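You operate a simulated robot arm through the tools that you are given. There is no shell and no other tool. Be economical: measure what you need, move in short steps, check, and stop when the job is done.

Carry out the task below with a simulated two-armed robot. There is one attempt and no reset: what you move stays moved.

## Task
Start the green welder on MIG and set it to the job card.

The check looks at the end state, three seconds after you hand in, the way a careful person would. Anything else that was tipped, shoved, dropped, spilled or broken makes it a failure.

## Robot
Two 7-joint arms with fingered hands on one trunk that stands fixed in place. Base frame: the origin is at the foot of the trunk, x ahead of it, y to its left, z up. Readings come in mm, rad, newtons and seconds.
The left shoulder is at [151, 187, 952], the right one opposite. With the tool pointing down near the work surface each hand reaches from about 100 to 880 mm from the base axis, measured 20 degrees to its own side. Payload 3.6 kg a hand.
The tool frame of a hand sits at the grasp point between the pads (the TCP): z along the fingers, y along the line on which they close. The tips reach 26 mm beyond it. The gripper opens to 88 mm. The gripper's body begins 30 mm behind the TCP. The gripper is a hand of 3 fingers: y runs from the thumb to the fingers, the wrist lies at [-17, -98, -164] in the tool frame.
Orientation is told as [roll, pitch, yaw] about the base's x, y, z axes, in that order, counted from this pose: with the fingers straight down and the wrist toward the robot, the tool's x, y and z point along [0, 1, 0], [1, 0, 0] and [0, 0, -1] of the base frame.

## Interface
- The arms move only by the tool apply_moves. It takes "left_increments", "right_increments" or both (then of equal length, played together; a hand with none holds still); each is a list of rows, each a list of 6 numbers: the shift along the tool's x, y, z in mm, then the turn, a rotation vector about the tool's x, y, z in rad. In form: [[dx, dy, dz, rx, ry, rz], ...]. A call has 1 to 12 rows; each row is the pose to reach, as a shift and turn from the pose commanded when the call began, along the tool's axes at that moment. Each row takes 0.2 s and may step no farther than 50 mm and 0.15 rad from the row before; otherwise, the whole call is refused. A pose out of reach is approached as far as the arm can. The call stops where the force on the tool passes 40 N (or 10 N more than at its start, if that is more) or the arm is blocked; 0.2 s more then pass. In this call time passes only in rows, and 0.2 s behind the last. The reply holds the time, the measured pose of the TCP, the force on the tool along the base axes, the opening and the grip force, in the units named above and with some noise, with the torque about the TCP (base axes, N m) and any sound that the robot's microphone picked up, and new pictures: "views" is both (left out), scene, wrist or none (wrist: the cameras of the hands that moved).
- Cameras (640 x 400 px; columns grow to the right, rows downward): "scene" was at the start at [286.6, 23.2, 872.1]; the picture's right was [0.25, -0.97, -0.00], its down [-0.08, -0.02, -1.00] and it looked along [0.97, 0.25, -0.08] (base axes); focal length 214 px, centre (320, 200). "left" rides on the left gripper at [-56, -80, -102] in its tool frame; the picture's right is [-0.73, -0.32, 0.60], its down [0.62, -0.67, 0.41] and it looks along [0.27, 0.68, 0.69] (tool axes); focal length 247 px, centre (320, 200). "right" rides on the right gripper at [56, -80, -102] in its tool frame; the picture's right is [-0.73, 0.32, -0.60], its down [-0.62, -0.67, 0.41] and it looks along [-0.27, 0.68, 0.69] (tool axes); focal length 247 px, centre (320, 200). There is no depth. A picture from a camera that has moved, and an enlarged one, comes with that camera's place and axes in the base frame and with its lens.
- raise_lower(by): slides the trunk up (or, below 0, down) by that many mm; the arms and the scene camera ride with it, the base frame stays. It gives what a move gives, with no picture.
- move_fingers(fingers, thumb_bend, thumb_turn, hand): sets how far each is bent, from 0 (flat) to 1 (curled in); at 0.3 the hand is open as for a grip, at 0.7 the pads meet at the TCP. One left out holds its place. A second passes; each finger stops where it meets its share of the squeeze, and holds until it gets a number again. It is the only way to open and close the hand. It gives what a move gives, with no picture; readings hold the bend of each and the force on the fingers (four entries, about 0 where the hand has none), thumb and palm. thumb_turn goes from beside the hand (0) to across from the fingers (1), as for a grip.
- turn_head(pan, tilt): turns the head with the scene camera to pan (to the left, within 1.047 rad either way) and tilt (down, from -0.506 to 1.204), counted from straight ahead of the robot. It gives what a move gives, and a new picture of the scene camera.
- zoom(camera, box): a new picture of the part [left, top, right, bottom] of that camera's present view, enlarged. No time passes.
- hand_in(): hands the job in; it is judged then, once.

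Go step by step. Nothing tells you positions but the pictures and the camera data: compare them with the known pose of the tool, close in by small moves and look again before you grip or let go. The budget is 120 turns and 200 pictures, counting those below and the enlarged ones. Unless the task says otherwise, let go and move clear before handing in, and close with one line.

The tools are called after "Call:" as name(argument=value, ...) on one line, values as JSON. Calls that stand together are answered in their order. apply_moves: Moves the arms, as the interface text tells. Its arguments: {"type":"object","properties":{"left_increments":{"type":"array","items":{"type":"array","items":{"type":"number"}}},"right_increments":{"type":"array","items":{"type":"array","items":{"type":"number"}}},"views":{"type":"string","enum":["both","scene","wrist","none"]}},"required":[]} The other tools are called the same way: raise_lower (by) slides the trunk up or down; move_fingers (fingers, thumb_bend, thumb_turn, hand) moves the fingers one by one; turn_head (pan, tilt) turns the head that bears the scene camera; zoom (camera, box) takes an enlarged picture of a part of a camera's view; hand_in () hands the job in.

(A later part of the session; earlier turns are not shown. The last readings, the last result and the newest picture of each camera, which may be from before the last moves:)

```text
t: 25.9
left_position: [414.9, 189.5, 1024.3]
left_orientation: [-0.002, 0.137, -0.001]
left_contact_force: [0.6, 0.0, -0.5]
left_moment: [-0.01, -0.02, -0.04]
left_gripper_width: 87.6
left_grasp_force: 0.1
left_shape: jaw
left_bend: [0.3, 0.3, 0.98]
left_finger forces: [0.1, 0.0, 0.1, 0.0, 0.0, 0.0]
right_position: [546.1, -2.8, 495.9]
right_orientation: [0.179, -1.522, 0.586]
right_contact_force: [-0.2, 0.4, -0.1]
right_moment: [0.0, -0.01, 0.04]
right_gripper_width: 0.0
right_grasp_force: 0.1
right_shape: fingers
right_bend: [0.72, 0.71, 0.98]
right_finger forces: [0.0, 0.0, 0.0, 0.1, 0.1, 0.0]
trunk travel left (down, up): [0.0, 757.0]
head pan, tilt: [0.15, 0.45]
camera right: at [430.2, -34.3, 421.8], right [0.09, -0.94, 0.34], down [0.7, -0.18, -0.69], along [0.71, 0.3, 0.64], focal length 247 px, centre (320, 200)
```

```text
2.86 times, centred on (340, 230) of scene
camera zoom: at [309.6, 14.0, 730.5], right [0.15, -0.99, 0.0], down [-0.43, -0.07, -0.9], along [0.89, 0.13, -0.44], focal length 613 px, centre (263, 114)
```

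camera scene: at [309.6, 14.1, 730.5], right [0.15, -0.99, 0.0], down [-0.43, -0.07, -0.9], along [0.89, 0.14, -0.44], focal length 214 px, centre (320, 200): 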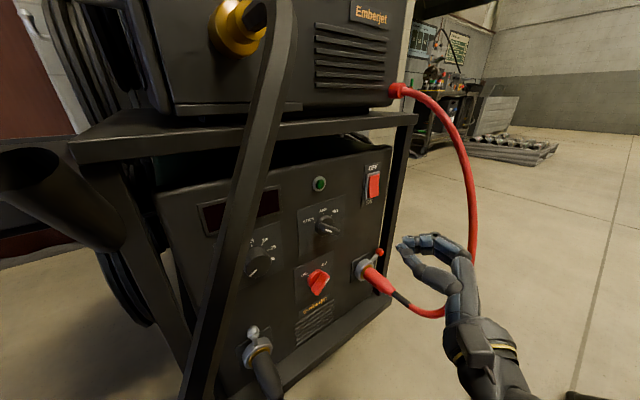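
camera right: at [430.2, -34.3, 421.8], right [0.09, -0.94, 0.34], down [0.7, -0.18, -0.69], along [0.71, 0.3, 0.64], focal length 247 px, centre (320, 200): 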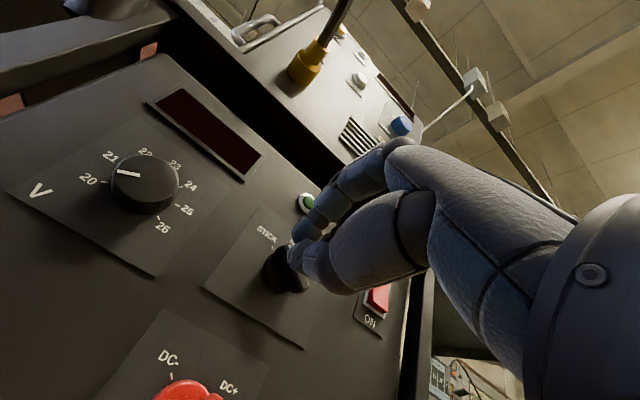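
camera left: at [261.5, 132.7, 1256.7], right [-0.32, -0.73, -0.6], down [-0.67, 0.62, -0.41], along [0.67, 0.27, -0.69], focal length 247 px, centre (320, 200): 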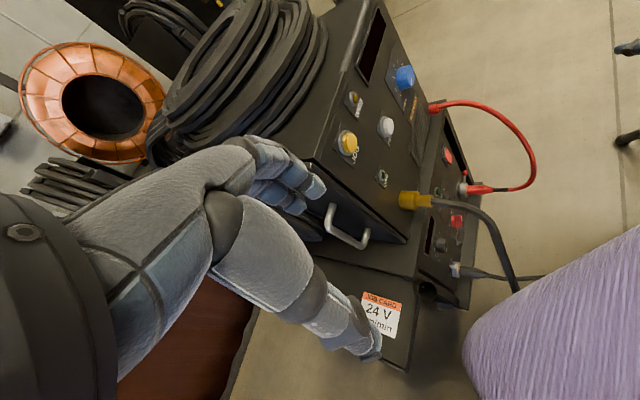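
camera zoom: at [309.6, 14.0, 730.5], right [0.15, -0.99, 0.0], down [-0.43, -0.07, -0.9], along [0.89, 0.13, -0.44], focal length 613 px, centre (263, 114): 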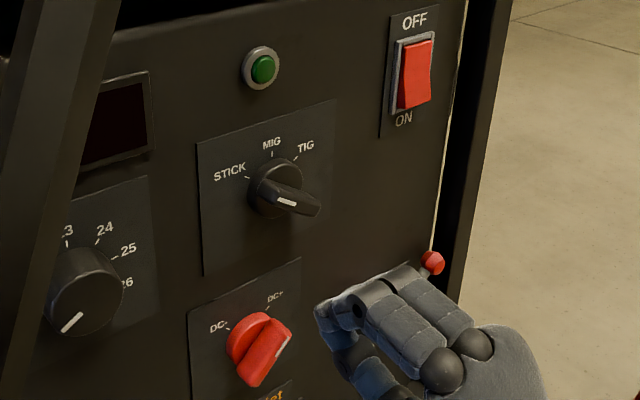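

Advance to the panel with the fingertips just below the left end of the pointer.

Call:
apply_moves(right_increments=[[0, -6, 20, 0, 0, 0], [0, -6, 40, 0, 0, 0], [0, -6, 60, 0, 0, 0], [0, -6, 74, 0, 0, 0]], views="wrist")

Call:
zoom(camera="scene", box=[240, 160, 440, 300])

```text
t: 26.9
left_position: [414.1, 187.9, 1024.1]
left_orientation: [-0.002, 0.137, -0.002]
left_contact_force: [-0.2, 0.0, -0.4]
left_moment: [-0.05, 0.01, 0.01]
left_gripper_width: 87.8
left_grasp_force: 0.2
left_shape: jaw
left_bend: [0.3, 0.3, 0.98]
left_finger forces: [0.0, 0.1, 0.0, 0.0, 0.0, 0.0]
right_position: [597.9, 46.6, 486.7]
right_orientation: [0.227, -1.522, 0.538]
right_contact_force: [-0.7, -0.1, 0.2]
right_moment: [-0.06, 0.03, -0.01]
right_gripper_width: 0.0
right_grasp_force: 0.1
right_shape: fingers
right_bend: [0.72, 0.71, 0.98]
right_finger forces: [0.0, 0.1, 0.0, 0.0, 0.0, 0.1]
trunk travel left (down, up): [0.0, 757.0]
head pan, tilt: [0.15, 0.45]
camera right: at [482.6, 16.1, 412.8], right [0.09, -0.94, 0.34], down [0.7, -0.18, -0.69], along [0.71, 0.3, 0.64], focal length 247 px, centre (320, 200)
```

right: 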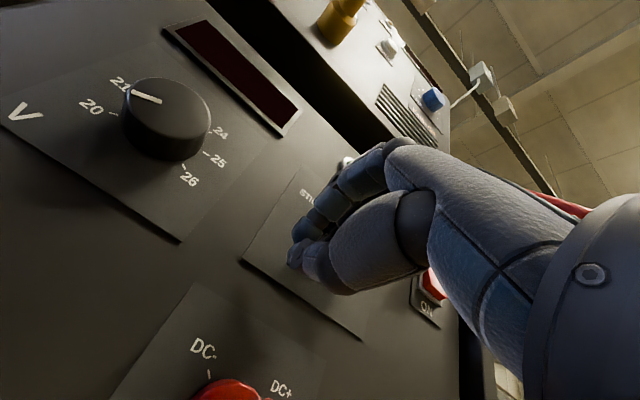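

```text
2.86 times, centred on (340, 230) of scene
camera zoom: at [309.6, 14.0, 730.5], right [0.15, -0.99, 0.0], down [-0.43, -0.07, -0.9], along [0.89, 0.13, -0.44], focal length 613 px, centre (263, 114)
```

zoom: 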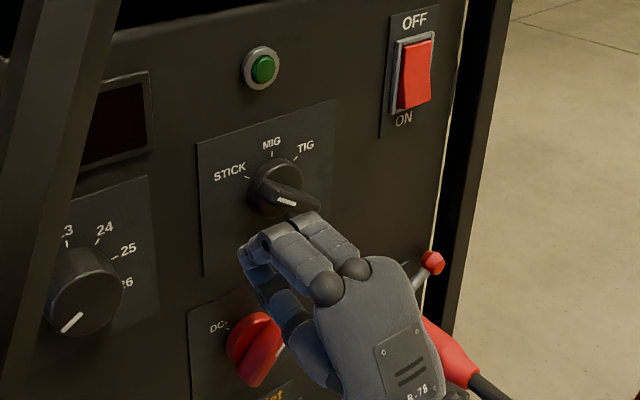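

Fingertips are in place just below the pointer. Push up and slightly right.

Call:
apply_moves(right_increments=[[0, 0, 4, 0, 0, 0], [0, 8, 4, 0, 0, 0], [0, 16, 4, 0, 0, 0], [-3, 24, 4, 0, 0, 0], [-8, 31, 4, 0, 0, 0], [-14, 37, 4, 0, 0, 0]], views="wrist")

Call:
zoom(camera="scene", box=[240, 160, 440, 300])

```text
t: 28.3
left_position: [413.0, 189.6, 1024.5]
left_orientation: [-0.001, 0.137, -0.001]
left_contact_force: [-0.5, 0.4, -0.2]
left_moment: [-0.03, 0.0, 0.0]
left_gripper_width: 87.5
left_grasp_force: 0.0
left_shape: jaw
left_bend: [0.3, 0.3, 0.98]
left_finger forces: [0.0, 0.0, 0.0, 0.0, 0.0, 0.1]
right_position: [611.8, 44.1, 523.9]
right_orientation: [0.219, -1.524, 0.551]
right_contact_force: [-14.9, 8.6, 0.7]
right_moment: [-0.01, 0.15, 0.27]
right_gripper_width: 0.0
right_grasp_force: 8.6
right_shape: fingers
right_bend: [0.72, 0.71, 0.94]
right_finger forces: [0.0, 6.8, 0.0, 0.0, 11.4, 0.0]
trunk travel left (down, up): [0.0, 757.0]
head pan, tilt: [0.15, 0.45]
camera right: at [496.0, 11.6, 450.1], right [0.09, -0.94, 0.34], down [0.7, -0.18, -0.69], along [0.71, 0.3, 0.64], focal length 247 px, centre (320, 200)
```

right: 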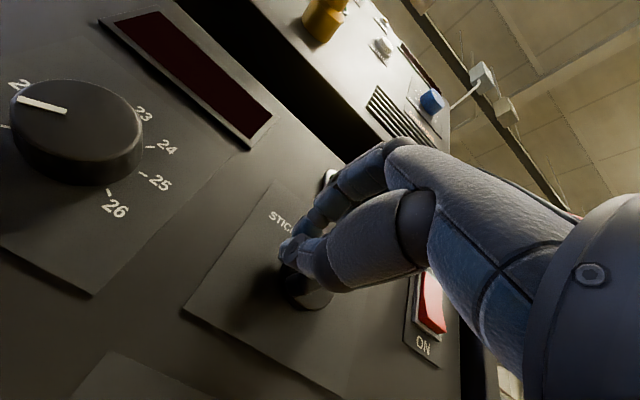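

```text
2.86 times, centred on (340, 230) of scene
camera zoom: at [308.9, 14.5, 730.8], right [0.15, -0.99, 0.0], down [-0.43, -0.07, -0.9], along [0.89, 0.14, -0.43], focal length 613 px, centre (263, 114)
```

zoom: 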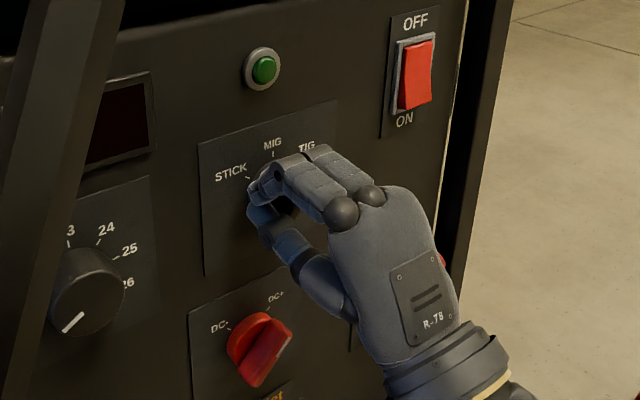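

The pointer is pushing back against the fingers; I'll release leftwards and retreat to see what position it took.

Call:
apply_moves(right_increments=[[10, 0, 0, 0, 0, 0], [12, 0, -20, 0, 0, 0], [12, 0, -45, 0, 0, 0], [12, 0, -70, 0, 0, 0]], views="wrist")

Call:
zoom(camera="scene", box=[240, 160, 440, 300])

```text
t: 29.3
left_position: [414.3, 188.4, 1024.2]
left_orientation: [0.0, 0.137, -0.002]
left_contact_force: [0.0, -0.1, -0.4]
left_moment: [0.02, -0.01, 0.0]
left_gripper_width: 87.9
left_grasp_force: 0.1
left_shape: jaw
left_bend: [0.3, 0.3, 0.98]
left_finger forces: [0.1, 0.0, 0.0, 0.0, 0.0, 0.0]
right_position: [554.5, 1.9, 526.4]
right_orientation: [0.233, -1.523, 0.531]
right_contact_force: [-0.6, 0.1, 0.4]
right_moment: [-0.02, -0.02, 0.02]
right_gripper_width: 0.1
right_grasp_force: 0.2
right_shape: fingers
right_bend: [0.72, 0.71, 0.97]
right_finger forces: [0.0, 0.1, 0.1, 0.0, 0.0, 0.1]
trunk travel left (down, up): [0.0, 757.0]
head pan, tilt: [0.15, 0.45]
camera right: at [438.6, -29.1, 453.1], right [0.09, -0.94, 0.34], down [0.7, -0.18, -0.69], along [0.71, 0.3, 0.64], focal length 247 px, centre (320, 200)
```

right: 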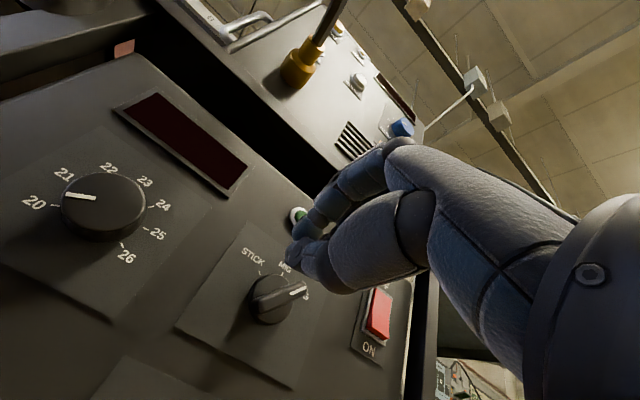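

```text
2.86 times, centred on (340, 230) of scene
camera zoom: at [309.7, 14.1, 730.5], right [0.15, -0.99, 0.0], down [-0.43, -0.07, -0.9], along [0.89, 0.14, -0.44], focal length 613 px, centre (263, 114)
```

zoom: 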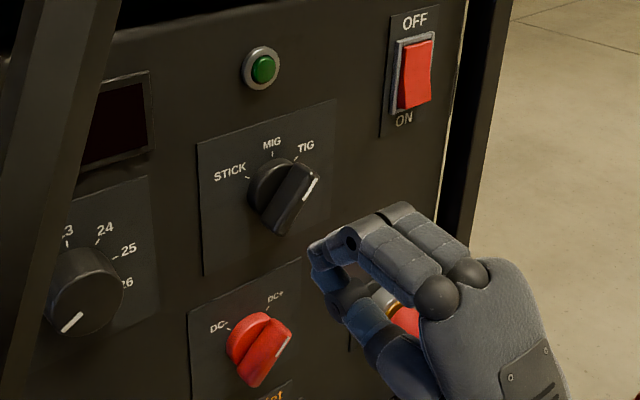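

It overshot to TIG. I'll push the pointer back one step left: move to its right side, advance, then push left a controlled ~25 mm.

Call:
apply_moves(right_increments=[[-25, 0, 0, 0, 0, 0], [-50, 0, 0, 0, 0, 0], [-75, 0, 0, 0, 0, 0], [-75, 0, 25, 0, 0, 0], [-75, 0, 50, 0, 0, 0], [-75, 0, 66, 0, 0, 0]], views="wrist")

Call:
zoom(camera="scene", box=[240, 160, 440, 300])

```text
t: 30.7
left_position: [416.3, 189.3, 1024.7]
left_orientation: [-0.002, 0.138, -0.001]
left_contact_force: [-0.2, 0.6, -0.3]
left_moment: [-0.01, -0.04, -0.02]
left_gripper_width: 87.8
left_grasp_force: 0.0
left_shape: jaw
left_bend: [0.3, 0.3, 0.98]
left_finger forces: [0.0, 0.1, 0.0, 0.0, 0.0, 0.0]
right_position: [654.4, -7.2, 521.7]
right_orientation: [0.231, -1.519, 0.532]
right_contact_force: [-0.2, -0.2, 0.1]
right_moment: [0.01, 0.01, 0.0]
right_gripper_width: 0.2
right_grasp_force: 0.1
right_shape: fingers
right_bend: [0.72, 0.71, 0.97]
right_finger forces: [0.0, 0.1, 0.0, 0.1, 0.0, 0.0]
trunk travel left (down, up): [0.0, 757.0]
head pan, tilt: [0.15, 0.45]
camera right: at [537.9, -37.9, 448.9], right [0.09, -0.94, 0.34], down [0.7, -0.18, -0.69], along [0.71, 0.3, 0.64], focal length 247 px, centre (320, 200)
```

right: 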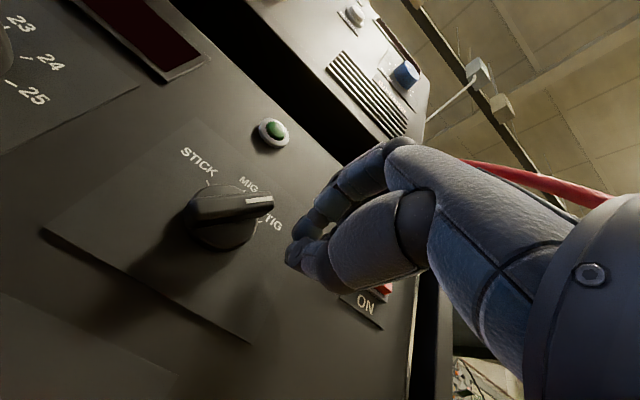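

```text
2.86 times, centred on (340, 230) of scene
camera zoom: at [309.6, 13.9, 730.5], right [0.15, -0.99, 0.0], down [-0.43, -0.07, -0.9], along [0.89, 0.13, -0.44], focal length 613 px, centre (263, 114)
```

zoom: 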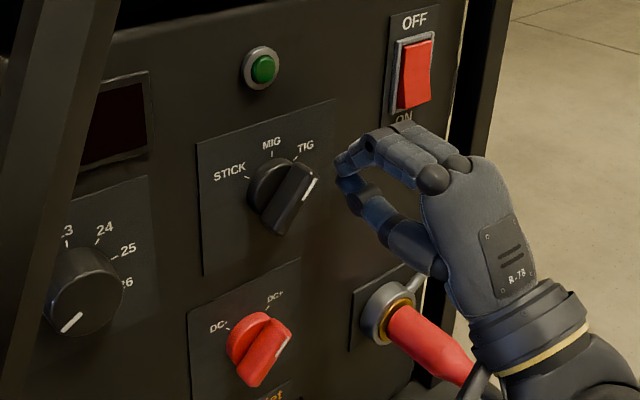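

The knob stays visible from here. Push left in steps.

Call:
apply_moves(right_increments=[[6, 4, 0, 0, 0, 0], [12, 4, 0, 0, 0, 0], [18, 4, 0, 0, 0, 0]], views="wrist")

```text
t: 31.5
left_position: [415.1, 187.9, 1024.0]
left_orientation: [-0.001, 0.138, -0.002]
left_contact_force: [-0.5, 0.2, 0.3]
left_moment: [0.02, -0.01, -0.01]
left_gripper_width: 87.5
left_grasp_force: 0.1
left_shape: jaw
left_bend: [0.3, 0.3, 0.98]
left_finger forces: [0.0, 0.1, 0.0, 0.1, 0.1, 0.1]
right_position: [640.4, 6.5, 526.8]
right_orientation: [0.206, -1.521, 0.559]
right_contact_force: [0.6, -1.5, 0.5]
right_moment: [-0.02, 0.0, 0.01]
right_gripper_width: 0.0
right_grasp_force: 0.1
right_shape: fingers
right_bend: [0.72, 0.71, 0.97]
right_finger forces: [0.1, 0.0, 0.1, 0.1, 0.1, 0.0]
trunk travel left (down, up): [0.0, 757.0]
head pan, tilt: [0.15, 0.45]
camera right: at [526.0, -25.2, 453.2], right [0.09, -0.94, 0.34], down [0.7, -0.18, -0.69], along [0.71, 0.3, 0.64], focal length 247 px, centre (320, 200)
```

right: 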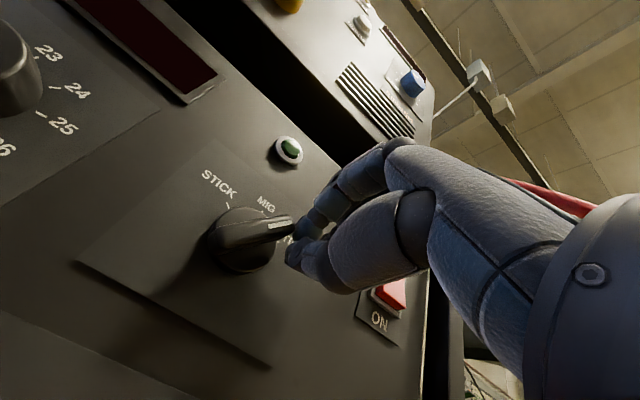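

Call:
apply_moves(right_increments=[[6, 0, 0, 0, 0, 0], [11, 0, 0, 0, 0, 0]], views="wrist")

Call:
zoom(camera="right", box=[160, 120, 400, 300])

```text
t: 32.1
left_position: [415.3, 188.5, 1024.1]
left_orientation: [-0.001, 0.138, -0.001]
left_contact_force: [-0.2, -0.9, -0.2]
left_moment: [0.04, -0.02, 0.01]
left_gripper_width: 87.6
left_grasp_force: 0.0
left_shape: jaw
left_bend: [0.3, 0.3, 0.98]
left_finger forces: [0.0, 0.0, 0.0, 0.0, 0.1, 0.0]
right_position: [633.1, 14.3, 525.5]
right_orientation: [0.231, -1.519, 0.535]
right_contact_force: [0.1, -1.2, 0.5]
right_moment: [0.05, -0.01, 0.01]
right_gripper_width: 0.0
right_grasp_force: 0.0
right_shape: fingers
right_bend: [0.71, 0.71, 0.97]
right_finger forces: [0.1, 0.1, 0.0, 0.0, 0.0, 0.0]
trunk travel left (down, up): [0.0, 757.0]
head pan, tilt: [0.15, 0.45]
camera right: at [517.4, -16.8, 452.6], right [0.09, -0.94, 0.34], down [0.7, -0.18, -0.69], along [0.71, 0.3, 0.64], focal length 247 px, centre (320, 200)
```

right: 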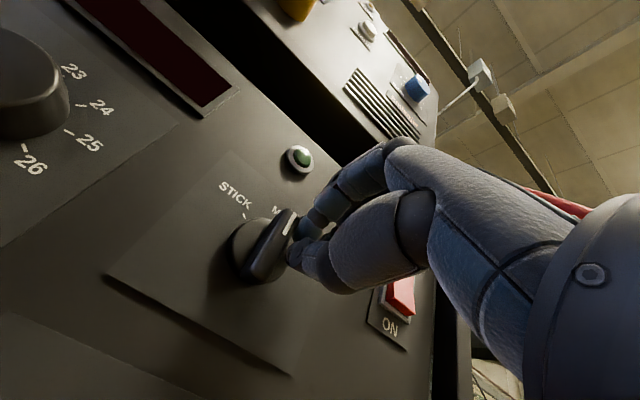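

```text
2.22 times, centred on (280, 210) of right
camera zoom: at [517.4, -16.8, 452.6], right [0.09, -0.94, 0.34], down [0.7, -0.18, -0.69], along [0.71, 0.3, 0.64], focal length 549 px, centre (409, 178)
```

zoom: 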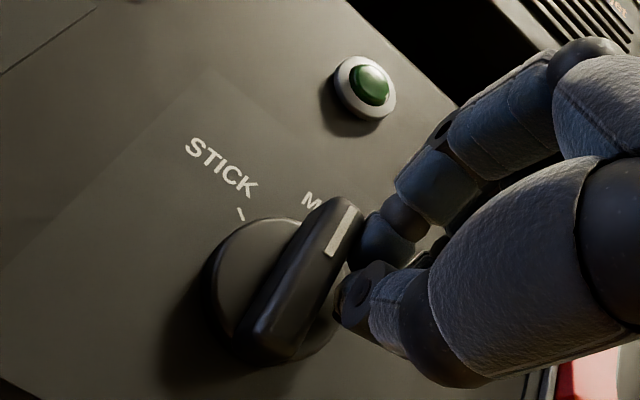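

It snapped over and the force is gone. Back off and verify.

Call:
apply_moves(right_increments=[[-10, 0, 0, 0, 0, 0], [-20, 0, -20, 0, 0, 0], [-35, 0, -45, 0, 0, 0], [-60, 0, -70, 0, 0, 0]], views="wrist")

Call:
zoom(camera="scene", box=[240, 160, 440, 300])

Call:
zoom(camera="right", box=[100, 100, 340, 360])

```text
t: 33.1
left_position: [415.5, 188.2, 1024.5]
left_orientation: [-0.001, 0.137, -0.002]
left_contact_force: [0.0, 0.0, 0.2]
left_moment: [0.01, 0.0, 0.01]
left_gripper_width: 87.8
left_grasp_force: 0.1
left_shape: jaw
left_bend: [0.3, 0.3, 0.98]
left_finger forces: [0.0, 0.0, 0.0, 0.0, 0.1, 0.1]
right_position: [624.3, -77.1, 529.6]
right_orientation: [0.224, -1.522, 0.539]
right_contact_force: [-0.1, 1.1, -0.4]
right_moment: [0.02, -0.03, 0.02]
right_gripper_width: 0.1
right_grasp_force: 0.1
right_shape: fingers
right_bend: [0.71, 0.71, 0.97]
right_finger forces: [0.0, 0.1, 0.0, 0.1, 0.1, 0.0]
trunk travel left (down, up): [0.0, 757.0]
head pan, tilt: [0.15, 0.45]
camera right: at [509.6, -108.3, 455.3], right [0.09, -0.94, 0.34], down [0.7, -0.18, -0.69], along [0.71, 0.3, 0.64], focal length 247 px, centre (320, 200)
```

right: 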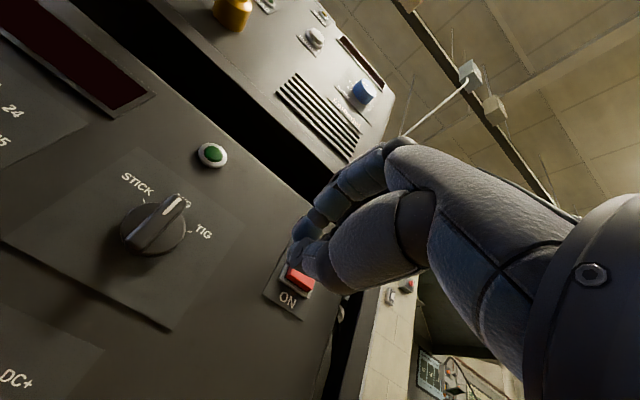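

```text
2.86 times, centred on (340, 230) of scene
camera zoom: at [309.6, 14.1, 730.5], right [0.15, -0.99, 0.0], down [-0.43, -0.07, -0.9], along [0.89, 0.14, -0.44], focal length 613 px, centre (263, 114)
```

zoom: 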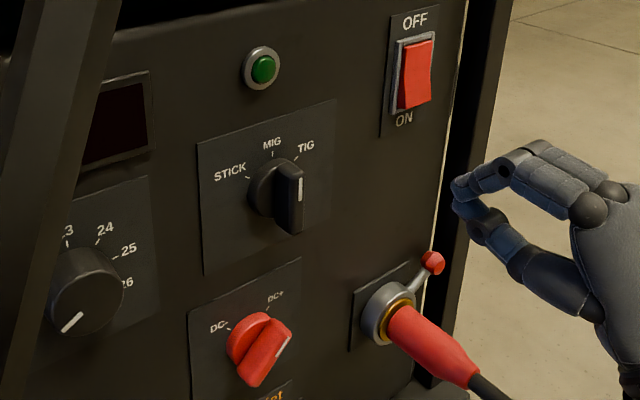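

```text
1.54 times, centred on (220, 230) of right
camera zoom: at [509.6, -108.3, 455.3], right [0.09, -0.94, 0.34], down [0.7, -0.18, -0.69], along [0.71, 0.3, 0.64], focal length 380 px, centre (474, 154)
```

zoom: 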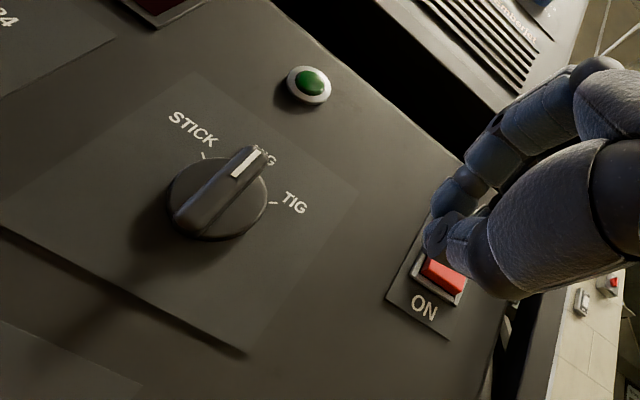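

Mode is on MIG. Next the rocker: turn the hand slightly so it comes in from the left of the red cable and line the fingertips up with the lower half.

Call:
apply_moves(right_increments=[[-10, 7, 10, 0, -0.1, 0], [-20, 14, 20, 0, -0.2, 0], [-29, 21, 34, 0, -0.3, 0]], views="wrist")

Call:
zoom(camera="scene", box=[280, 140, 480, 280])

```text
t: 33.9
left_position: [415.2, 188.5, 1024.1]
left_orientation: [-0.002, 0.138, -0.001]
left_contact_force: [0.0, -0.5, -0.1]
left_moment: [-0.02, -0.01, -0.01]
left_gripper_width: 87.6
left_grasp_force: 0.1
left_shape: jaw
left_bend: [0.3, 0.3, 0.98]
left_finger forces: [0.0, 0.0, 0.0, 0.0, 0.0, 0.1]
right_position: [671.6, -74.9, 547.1]
right_orientation: [-0.083, -1.52, 0.544]
right_contact_force: [1.0, -1.1, 0.1]
right_moment: [0.01, -0.01, -0.01]
right_gripper_width: 0.0
right_grasp_force: 0.1
right_shape: fingers
right_bend: [0.71, 0.71, 0.97]
right_finger forces: [0.0, 0.1, 0.0, 0.1, 0.0, 0.1]
trunk travel left (down, up): [0.0, 757.0]
head pan, tilt: [0.15, 0.45]
camera right: at [551.6, -71.3, 473.4], right [-0.19, -0.92, 0.35], down [0.62, -0.39, -0.68], along [0.76, 0.08, 0.64], focal length 247 px, centre (320, 200)
```

right: 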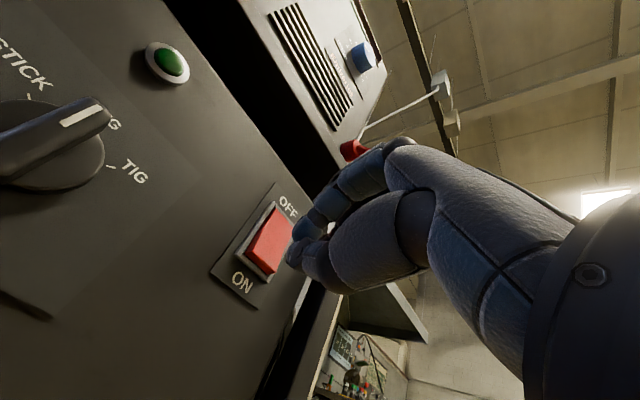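

```text
2.86 times, centred on (380, 210) of scene
camera zoom: at [309.6, 13.9, 730.5], right [0.15, -0.99, 0.0], down [-0.43, -0.07, -0.9], along [0.89, 0.13, -0.44], focal length 613 px, centre (149, 171)
```

zoom: 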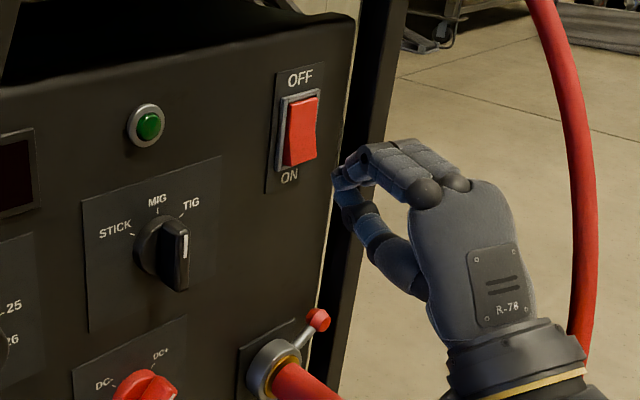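

Shift slightly left and press in on the lower half until contact force rises.

Call:
apply_moves(right_increments=[[9, -3, 0, 0, 0, 0], [9, -3, 12, 0, 0, 0], [9, -3, 24, 0, 0, 0], [9, -3, 30, 0, 0, 0], [9, -3, 35, 0, 0, 0], [9, -3, 40, 0, 0, 0]], views="wrist")

Call:
zoom(camera="scene", box=[280, 140, 480, 280])

```text
t: 35.3
left_position: [413.9, 187.5, 1024.8]
left_orientation: [-0.002, 0.137, -0.002]
left_contact_force: [-1.2, 0.4, 0.1]
left_moment: [0.01, 0.02, 0.01]
left_gripper_width: 87.5
left_grasp_force: 0.1
left_shape: jaw
left_bend: [0.3, 0.3, 0.98]
left_finger forces: [0.0, 0.0, 0.1, 0.0, 0.0, 0.0]
right_position: [702.1, -49.4, 543.6]
right_orientation: [-0.076, -1.52, 0.541]
right_contact_force: [0.1, -0.3, -0.6]
right_moment: [-0.03, -0.01, -0.03]
right_gripper_width: 0.0
right_grasp_force: 0.0
right_shape: fingers
right_bend: [0.72, 0.71, 0.97]
right_finger forces: [0.0, 0.0, 0.2, 0.0, 0.0, 0.0]
trunk travel left (down, up): [0.0, 757.0]
head pan, tilt: [0.15, 0.45]
heard: click
camera right: at [582.7, -45.5, 469.1], right [-0.19, -0.92, 0.35], down [0.62, -0.39, -0.68], along [0.76, 0.09, 0.64], focal length 247 px, centre (320, 200)
```

right: 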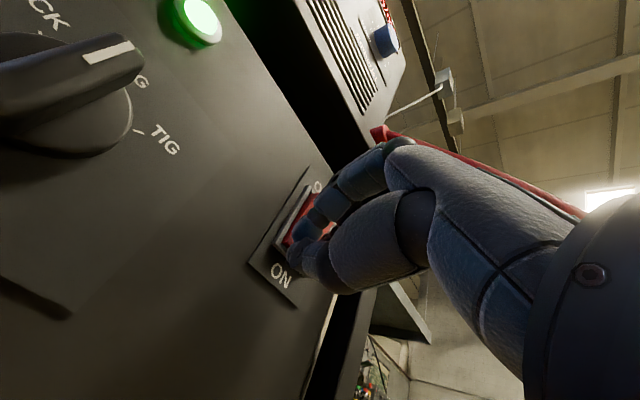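

```text
2.86 times, centred on (380, 210) of scene
camera zoom: at [309.6, 14.0, 730.5], right [0.15, -0.99, 0.0], down [-0.43, -0.07, -0.9], along [0.89, 0.14, -0.44], focal length 613 px, centre (149, 171)
```

zoom: 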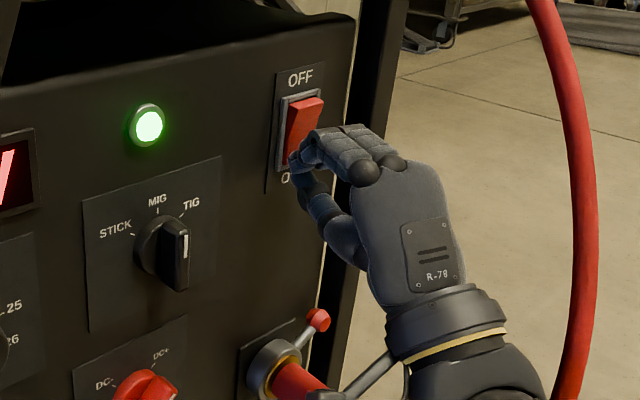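

Power is on: click, green lamp lit and display alive. Retract and read the displays.

Call:
apply_moves(right_increments=[[0, 0, -20, 0, 0, 0], [0, 0, -45, 0, 0, 0], [0, 0, -80, 0, 0.1, 0], [0, 0, -120, 0, 0.2, 0], [0, 0, -150, 0, 0.3, 0]], views="wrist")

Call:
turn_head(pan=0.35, tilt=0.2)

Call:
zoom(camera="right", box=[0, 0, 300, 200])

```text
t: 36.5
left_position: [415.9, 188.4, 1024.6]
left_orientation: [-0.001, 0.137, -0.001]
left_contact_force: [1.4, -0.6, 0.5]
left_moment: [0.01, -0.01, 0.0]
left_gripper_width: 87.6
left_grasp_force: 0.1
left_shape: jaw
left_bend: [0.3, 0.3, 0.98]
left_finger forces: [0.1, 0.0, 0.0, 0.0, 0.1, 0.0]
right_position: [567.3, -116.4, 550.7]
right_orientation: [0.241, -1.521, 0.525]
right_contact_force: [0.8, -0.1, 0.4]
right_moment: [-0.01, 0.01, 0.01]
right_gripper_width: 0.0
right_grasp_force: 0.1
right_shape: fingers
right_bend: [0.72, 0.71, 0.97]
right_finger forces: [0.0, 0.0, 0.0, 0.0, 0.0, 0.1]
trunk travel left (down, up): [0.0, 757.0]
head pan, tilt: [0.15, 0.45]
camera right: at [451.7, -146.8, 477.6], right [0.09, -0.94, 0.34], down [0.7, -0.18, -0.69], along [0.71, 0.3, 0.64], focal length 247 px, centre (320, 200)
```

right: 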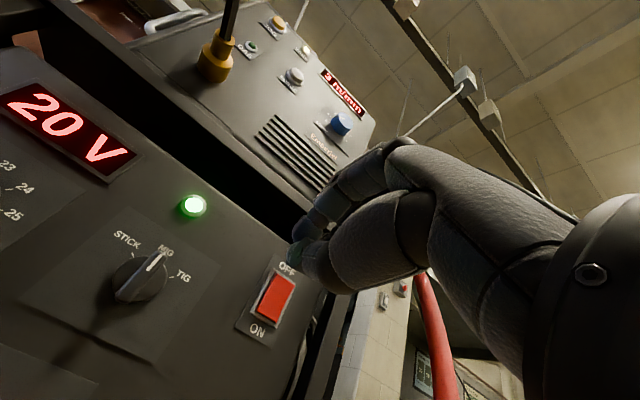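

```text
t: 37.3
left_position: [414.2, 188.6, 1024.1]
left_orientation: [-0.001, 0.137, -0.003]
left_contact_force: [0.7, 0.6, 0.0]
left_moment: [0.01, -0.01, -0.01]
left_gripper_width: 87.8
left_grasp_force: 0.1
left_shape: jaw
left_bend: [0.3, 0.3, 0.98]
left_finger forces: [0.0, 0.1, 0.0, 0.1, 0.0, 0.1]
right_position: [567.9, -114.8, 552.5]
right_orientation: [0.225, -1.521, 0.538]
right_contact_force: [0.0, 0.0, -0.3]
right_moment: [0.02, 0.0, 0.02]
right_gripper_width: 0.0
right_grasp_force: 0.0
right_shape: fingers
right_bend: [0.72, 0.71, 0.97]
right_finger forces: [0.1, 0.1, 0.0, 0.0, 0.1, 0.1]
trunk travel left (down, up): [0.0, 757.0]
head pan, tilt: [0.351, 0.201]
camera scene: at [306.3, 32.2, 753.7], right [0.34, -0.94, 0.0], down [-0.19, -0.07, -0.98], along [0.92, 0.34, -0.2], focal length 214 px, centre (320, 200)
```

scene: 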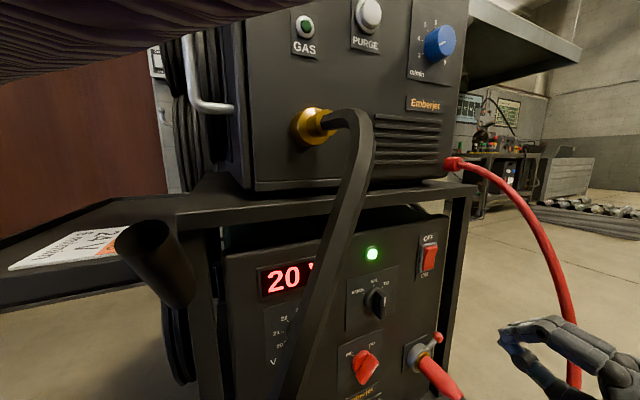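

```text
2.00 times, centred on (150, 100) of right
camera zoom: at [452.4, -146.7, 477.5], right [0.09, -0.94, 0.34], down [0.7, -0.18, -0.69], along [0.71, 0.3, 0.64], focal length 494 px, centre (660, 400)
```

zoom: 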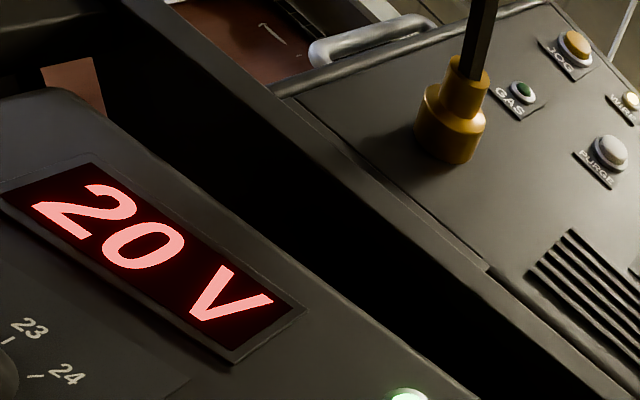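

Displays read 20 V and 3 m/min. Next the voltage knob (axis ≈ s270, z505): I'll come from the right with the hand rolled counter-clockwise so it can turn clockwise away from the torch cable.

Call:
apply_moves(right_increments=[[20, -5, 0, 0, 0, -0.14], [40, -10, 0, 0, 0, -0.28], [60, -14, 0, 0, 0, -0.42], [80, -19, 5, 0, 0, -0.56], [100, -23, 15, 0, 0, -0.7], [120, -28, 25, 0, 0, -0.84], [140, -33, 35, 0, 0, -0.98], [160, -38, 40, 0, 0, -1.12], [180, -42, 46, 0, 0, -1.26], [200, -47, 52, 0, 0, -1.4]], views="both")

```text
t: 39.5
left_position: [415.3, 187.7, 1024.1]
left_orientation: [-0.002, 0.136, -0.002]
left_contact_force: [-0.9, 0.0, -0.3]
left_moment: [0.02, 0.0, 0.01]
left_gripper_width: 88.0
left_grasp_force: 0.0
left_shape: jaw
left_bend: [0.3, 0.3, 0.98]
left_finger forces: [0.1, 0.1, 0.1, 0.0, 0.0, 0.0]
right_position: [465.2, 63.7, 503.7]
right_orientation: [-1.522, -0.18, 2.325]
right_contact_force: [-0.2, -0.9, -0.1]
right_moment: [-0.01, -0.02, 0.04]
right_gripper_width: 0.1
right_grasp_force: 0.1
right_shape: fingers
right_bend: [0.72, 0.71, 0.97]
right_finger forces: [0.0, 0.0, 0.0, 0.0, 0.1, 0.0]
trunk travel left (down, up): [0.0, 757.0]
head pan, tilt: [0.351, 0.201]
camera scene: at [306.2, 32.2, 753.7], right [0.34, -0.94, 0.0], down [-0.19, -0.07, -0.98], along [0.92, 0.34, -0.2], focal length 214 px, centre (320, 200)
camera right: at [437.0, -57.9, 440.0], right [-0.53, -0.26, 0.81], down [0.84, -0.25, 0.47], along [0.08, 0.93, 0.35], focal length 247 px, centre (320, 200)
```

scene: 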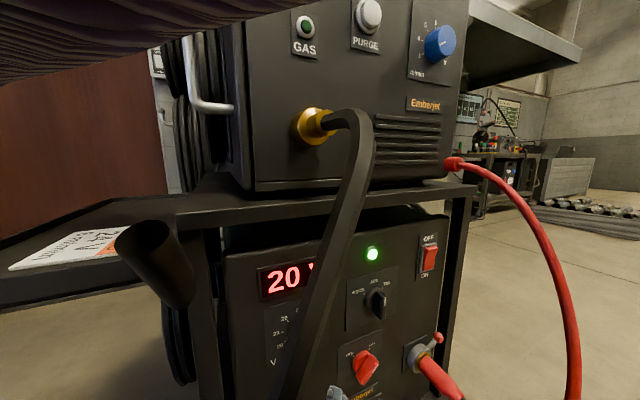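
right: 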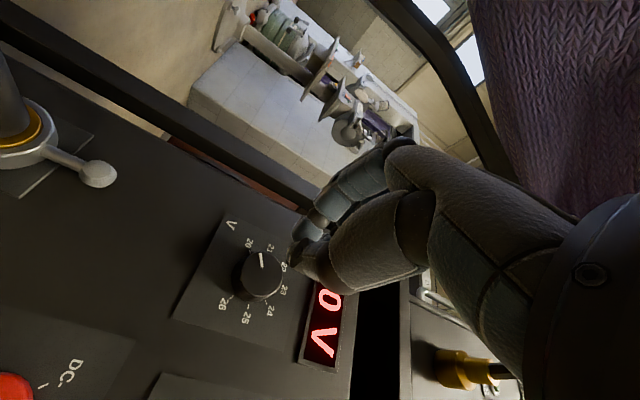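

The knob is on the tool axis within a few mm. Open the hand, correct, and advance.

Call:
move_fingers(hand="right", fingers=0.35, thumb_bend=0.35, thumb_turn=1)

Call:
apply_moves(right_increments=[[-4, 5, 15, 0, 0, 0], [-4, 5, 35, 0, 0, 0], [-4, 5, 55, 0, 0, 0], [-4, 5, 70, 0, 0, 0]], views="both")

```text
t: 40.5
left_position: [415.0, 188.0, 1024.6]
left_orientation: [-0.002, 0.137, -0.001]
left_contact_force: [0.2, -0.8, 0.3]
left_moment: [0.01, -0.01, -0.02]
left_gripper_width: 87.7
left_grasp_force: 0.0
left_shape: jaw
left_bend: [0.3, 0.3, 0.98]
left_finger forces: [0.0, 0.0, 0.0, 0.0, 0.0, 0.0]
right_position: [464.8, 63.7, 503.8]
right_orientation: [-1.522, -0.182, 2.327]
right_contact_force: [0.1, -0.6, -0.8]
right_moment: [-0.05, 0.01, 0.01]
right_gripper_width: 77.0
right_grasp_force: 0.0
right_shape: fingers
right_bend: [0.35, 0.35, 0.98]
right_finger forces: [0.1, 0.0, 0.0, 0.1, 0.0, 0.1]
trunk travel left (down, up): [0.0, 757.0]
head pan, tilt: [0.351, 0.201]
```

```text
t: 41.5
left_position: [415.6, 189.0, 1024.4]
left_orientation: [-0.002, 0.137, 0.0]
left_contact_force: [0.0, 0.3, 0.6]
left_moment: [0.01, 0.02, -0.04]
left_gripper_width: 87.7
left_grasp_force: 0.0
left_shape: jaw
left_bend: [0.3, 0.3, 0.98]
left_finger forces: [0.1, 0.1, 0.0, 0.0, 0.1, 0.0]
right_position: [513.6, 115.1, 504.9]
right_orientation: [-1.521, -0.182, 2.328]
right_contact_force: [-0.1, -0.2, -0.2]
right_moment: [0.0, 0.0, 0.0]
right_gripper_width: 77.3
right_grasp_force: 0.0
right_shape: fingers
right_bend: [0.35, 0.35, 0.98]
right_finger forces: [0.0, 0.0, 0.0, 0.0, 0.1, 0.0]
trunk travel left (down, up): [0.0, 757.0]
head pan, tilt: [0.351, 0.201]
camera scene: at [306.3, 32.2, 753.7], right [0.34, -0.94, 0.0], down [-0.19, -0.07, -0.98], along [0.92, 0.34, -0.2], focal length 214 px, centre (320, 200)
camera right: at [484.6, -6.7, 440.7], right [-0.53, -0.26, 0.81], down [0.84, -0.25, 0.47], along [0.08, 0.93, 0.35], focal length 247 px, centre (320, 200)
```

scene: 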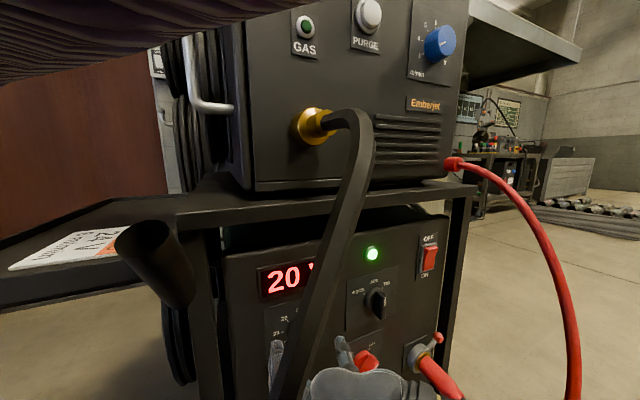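
right: 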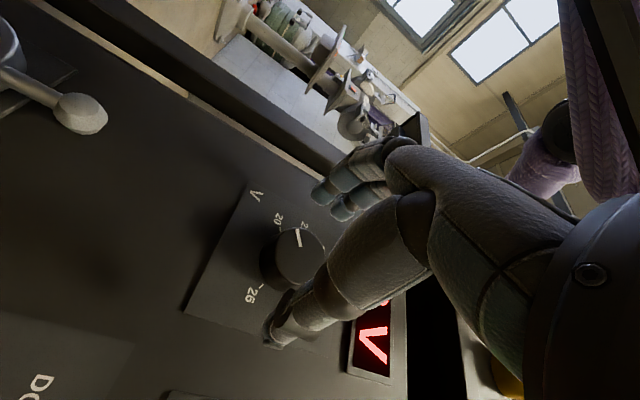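

Centred. Advance 18 mm and close on the knob.

Call:
apply_moves(right_increments=[[0, 0, 9, 0, 0, 0], [0, 0, 18, 0, 0, 0]], views="none")

Call:
move_fingers(hand="right", fingers=0.65, thumb_bend=0.65)

Call:
zoom(camera="right", box=[200, 120, 440, 370])

```text
t: 42.1
left_position: [414.1, 188.8, 1024.8]
left_orientation: [-0.003, 0.137, -0.001]
left_contact_force: [0.5, -0.4, 0.1]
left_moment: [-0.01, 0.0, -0.05]
left_gripper_width: 87.8
left_grasp_force: 0.1
left_shape: jaw
left_bend: [0.3, 0.3, 0.98]
left_finger forces: [0.1, 0.0, 0.1, 0.1, 0.0, 0.0]
right_position: [525.8, 129.1, 505.1]
right_orientation: [-1.52, -0.182, 2.327]
right_contact_force: [-0.6, -0.9, 0.6]
right_moment: [0.0, 0.0, 0.01]
right_gripper_width: 77.6
right_grasp_force: 0.0
right_shape: fingers
right_bend: [0.35, 0.35, 0.98]
right_finger forces: [0.0, 0.0, 0.0, 0.0, 0.0, 0.0]
trunk travel left (down, up): [0.0, 757.0]
head pan, tilt: [0.351, 0.201]
```

```text
t: 43.1
left_position: [413.8, 187.7, 1024.1]
left_orientation: [0.0, 0.136, -0.003]
left_contact_force: [0.6, -0.6, 0.0]
left_moment: [-0.01, 0.04, 0.03]
left_gripper_width: 87.9
left_grasp_force: 0.1
left_shape: jaw
left_bend: [0.3, 0.3, 0.98]
left_finger forces: [0.0, 0.0, 0.1, 0.0, 0.0, 0.0]
right_position: [525.5, 127.7, 505.9]
right_orientation: [-1.522, -0.183, 2.329]
right_contact_force: [-6.3, 5.0, 2.4]
right_moment: [0.06, -0.08, 0.24]
right_gripper_width: 34.5
right_grasp_force: 11.5
right_shape: fingers
right_bend: [0.56, 0.57, 1.0]
right_finger forces: [4.4, 11.7, 0.0, 0.0, 7.0, 0.1]
trunk travel left (down, up): [0.0, 757.0]
head pan, tilt: [0.351, 0.201]
```

```text
1.60 times, centred on (320, 245) of right
camera zoom: at [496.6, 6.6, 440.6], right [-0.53, -0.26, 0.81], down [0.84, -0.25, 0.47], along [0.08, 0.93, 0.35], focal length 395 px, centre (320, 128)
```

zoom: 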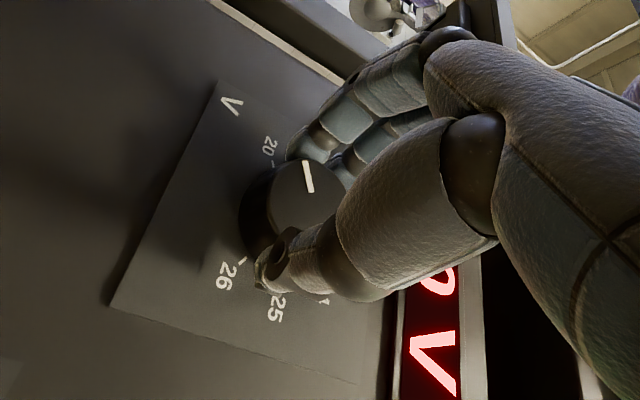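

Gripped (34 mm). Turn clockwise about 80°.

Call:
apply_moves(right_increments=[[0, 0, 0, 0, 0, 0.14], [0, 0, 0, 0, 0, 0.28], [0, 0, 0, 0, 0, 0.42], [0, 0, 0, 0, 0, 0.56], [0, 0, 0, 0, 0, 0.7]], views="both")

```text
t: 44.3
left_position: [414.9, 187.8, 1025.0]
left_orientation: [-0.002, 0.135, -0.002]
left_contact_force: [-0.4, 0.2, 0.1]
left_moment: [0.0, -0.02, -0.01]
left_gripper_width: 87.7
left_grasp_force: 0.1
left_shape: jaw
left_bend: [0.3, 0.3, 0.98]
left_finger forces: [0.0, 0.0, 0.1, 0.1, 0.1, 0.0]
right_position: [525.4, 127.6, 505.5]
right_orientation: [-1.497, -0.881, 2.28]
right_contact_force: [-10.7, 6.5, 5.1]
right_moment: [0.13, -0.2, 0.37]
right_gripper_width: 34.0
right_grasp_force: 12.4
right_shape: fingers
right_bend: [0.56, 0.58, 1.0]
right_finger forces: [10.3, 8.1, 0.1, 0.1, 6.1, 0.0]
trunk travel left (down, up): [0.0, 757.0]
head pan, tilt: [0.351, 0.201]
camera scene: at [305.7, 32.4, 754.0], right [0.34, -0.94, 0.0], down [-0.19, -0.07, -0.98], along [0.92, 0.34, -0.2], focal length 214 px, centre (320, 200)
camera right: at [453.5, 49.4, 412.8], right [-0.15, -0.65, 0.74], down [0.92, -0.37, -0.14], along [0.36, 0.66, 0.66], focal length 247 px, centre (320, 200)
```

scene: 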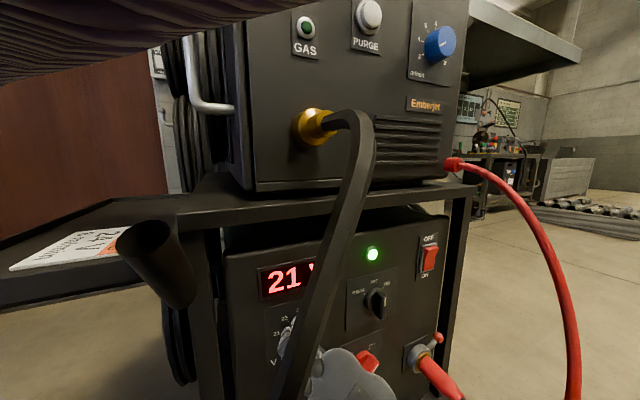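
right: 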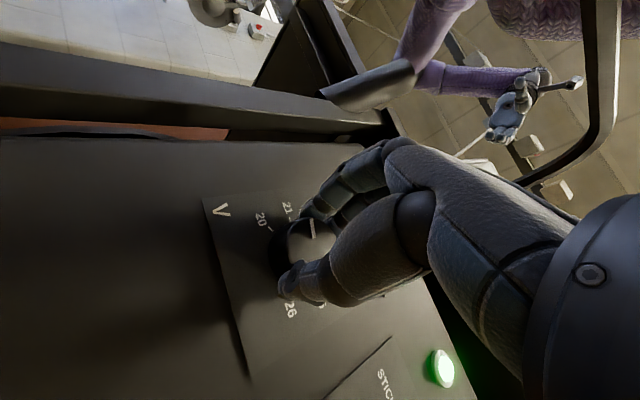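

Display shows 21 V and rising. Continue turning.

Call:
apply_moves(right_increments=[[0, 0, 0, 0, 0, 0.14], [0, 0, 0, 0, 0, 0.28], [0, 0, 0, 0, 0, 0.42], [0, 0, 0, 0, 0, 0.56], [0, 0, 0, 0, 0, 0.7]], views="both")

```text
t: 45.5
left_position: [413.8, 187.5, 1024.9]
left_orientation: [-0.003, 0.137, -0.001]
left_contact_force: [-0.9, 0.3, 0.0]
left_moment: [0.01, 0.01, -0.03]
left_gripper_width: 87.9
left_grasp_force: 0.0
left_shape: jaw
left_bend: [0.3, 0.3, 0.98]
left_finger forces: [0.0, 0.0, 0.0, 0.0, 0.0, 0.0]
right_position: [524.9, 128.0, 504.9]
right_orientation: [0.258, -1.522, 0.506]
right_contact_force: [-11.3, 5.6, 5.9]
right_moment: [0.12, -0.16, 0.33]
right_gripper_width: 34.0
right_grasp_force: 12.6
right_shape: fingers
right_bend: [0.56, 0.58, 0.99]
right_finger forces: [13.7, 2.3, 0.0, 0.0, 8.3, 0.0]
trunk travel left (down, up): [0.0, 757.0]
head pan, tilt: [0.351, 0.201]
camera scene: at [305.6, 32.4, 754.1], right [0.34, -0.94, 0.0], down [-0.19, -0.07, -0.98], along [0.92, 0.34, -0.2], focal length 214 px, centre (320, 200)
camera right: at [409.6, 96.5, 431.3], right [0.09, -0.94, 0.34], down [0.7, -0.18, -0.69], along [0.71, 0.3, 0.64], focal length 247 px, centre (320, 200)
```

scene: 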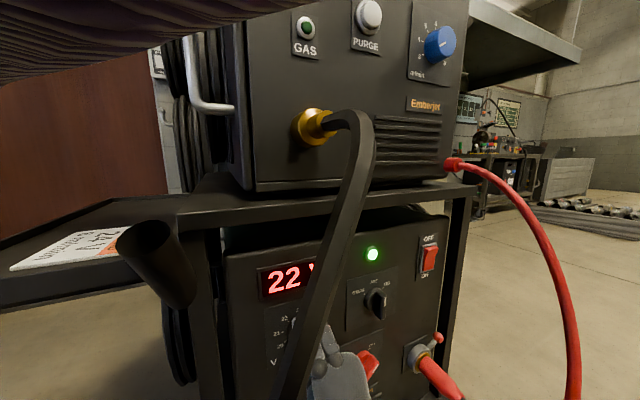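
right: 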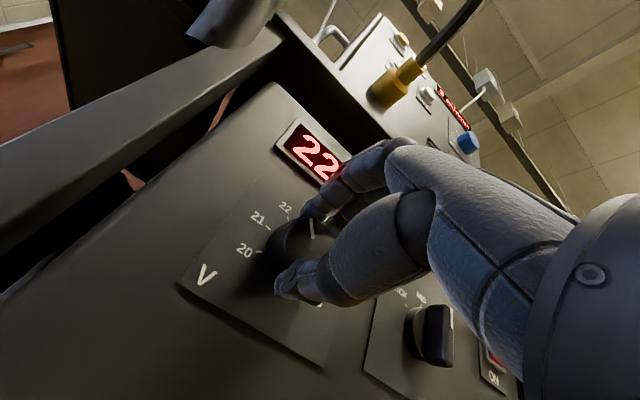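

22 V. Release, rotate back around the knob, and regrip.

Call:
move_fingers(hand="right", fingers=0.35, thumb_bend=0.35)

Call:
apply_moves(right_increments=[[0, 0, 0, 0, 0, -0.14], [0, 0, 0, 0, 0, -0.28], [0, 0, 0, 0, 0, -0.42], [0, 0, 0, 0, 0, -0.56], [0, 0, 0, 0, 0, -0.7], [0, 0, 0, 0, 0, -0.84], [0, 0, 0, 0, 0, -0.98], [0, 0, 0, 0, 0, -1.12], [0, 0, 0, 0, 0, -1.26], [0, 0, 0, 0, 0, -1.4]], views="wrist")

```text
t: 46.5
left_position: [414.9, 188.2, 1023.4]
left_orientation: [-0.002, 0.137, -0.002]
left_contact_force: [0.2, 1.1, -0.3]
left_moment: [-0.01, 0.02, 0.01]
left_gripper_width: 87.8
left_grasp_force: 0.0
left_shape: jaw
left_bend: [0.3, 0.3, 0.98]
left_finger forces: [0.0, 0.0, 0.0, 0.0, 0.0, 0.0]
right_position: [527.0, 127.5, 504.3]
right_orientation: [0.231, -1.519, 0.534]
right_contact_force: [0.0, -0.5, 0.5]
right_moment: [0.01, 0.02, -0.03]
right_gripper_width: 77.4
right_grasp_force: 0.1
right_shape: fingers
right_bend: [0.35, 0.35, 0.98]
right_finger forces: [0.0, 0.0, 0.1, 0.0, 0.1, 0.1]
trunk travel left (down, up): [0.0, 757.0]
head pan, tilt: [0.351, 0.201]
```

```text
t: 48.7
left_position: [416.0, 188.7, 1024.2]
left_orientation: [-0.001, 0.138, 0.0]
left_contact_force: [0.0, -0.9, 0.7]
left_moment: [0.01, -0.02, -0.02]
left_gripper_width: 87.7
left_grasp_force: 0.0
left_shape: jaw
left_bend: [0.3, 0.3, 0.98]
left_finger forces: [0.1, 0.1, 0.0, 0.1, 0.0, 0.0]
right_position: [526.9, 128.1, 504.6]
right_orientation: [-1.524, -0.181, 2.327]
right_contact_force: [-1.1, -0.6, -0.3]
right_moment: [-0.03, 0.02, -0.04]
right_gripper_width: 77.5
right_grasp_force: 0.1
right_shape: fingers
right_bend: [0.35, 0.35, 0.98]
right_finger forces: [0.0, 0.0, 0.0, 0.0, 0.0, 0.0]
trunk travel left (down, up): [0.0, 757.0]
head pan, tilt: [0.351, 0.201]
camera right: at [497.9, 5.6, 440.1], right [-0.53, -0.26, 0.81], down [0.84, -0.25, 0.47], along [0.08, 0.93, 0.35], focal length 247 px, centre (320, 200)
```

right: 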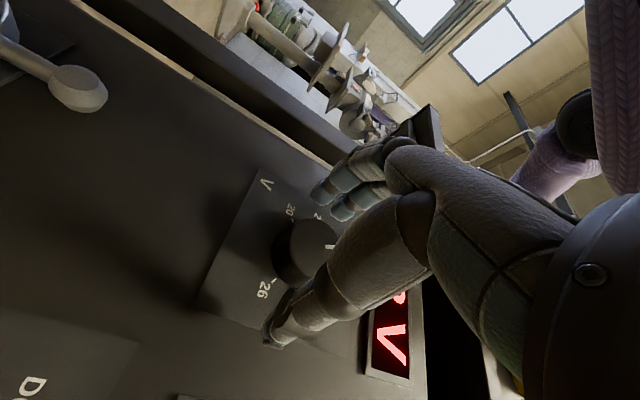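

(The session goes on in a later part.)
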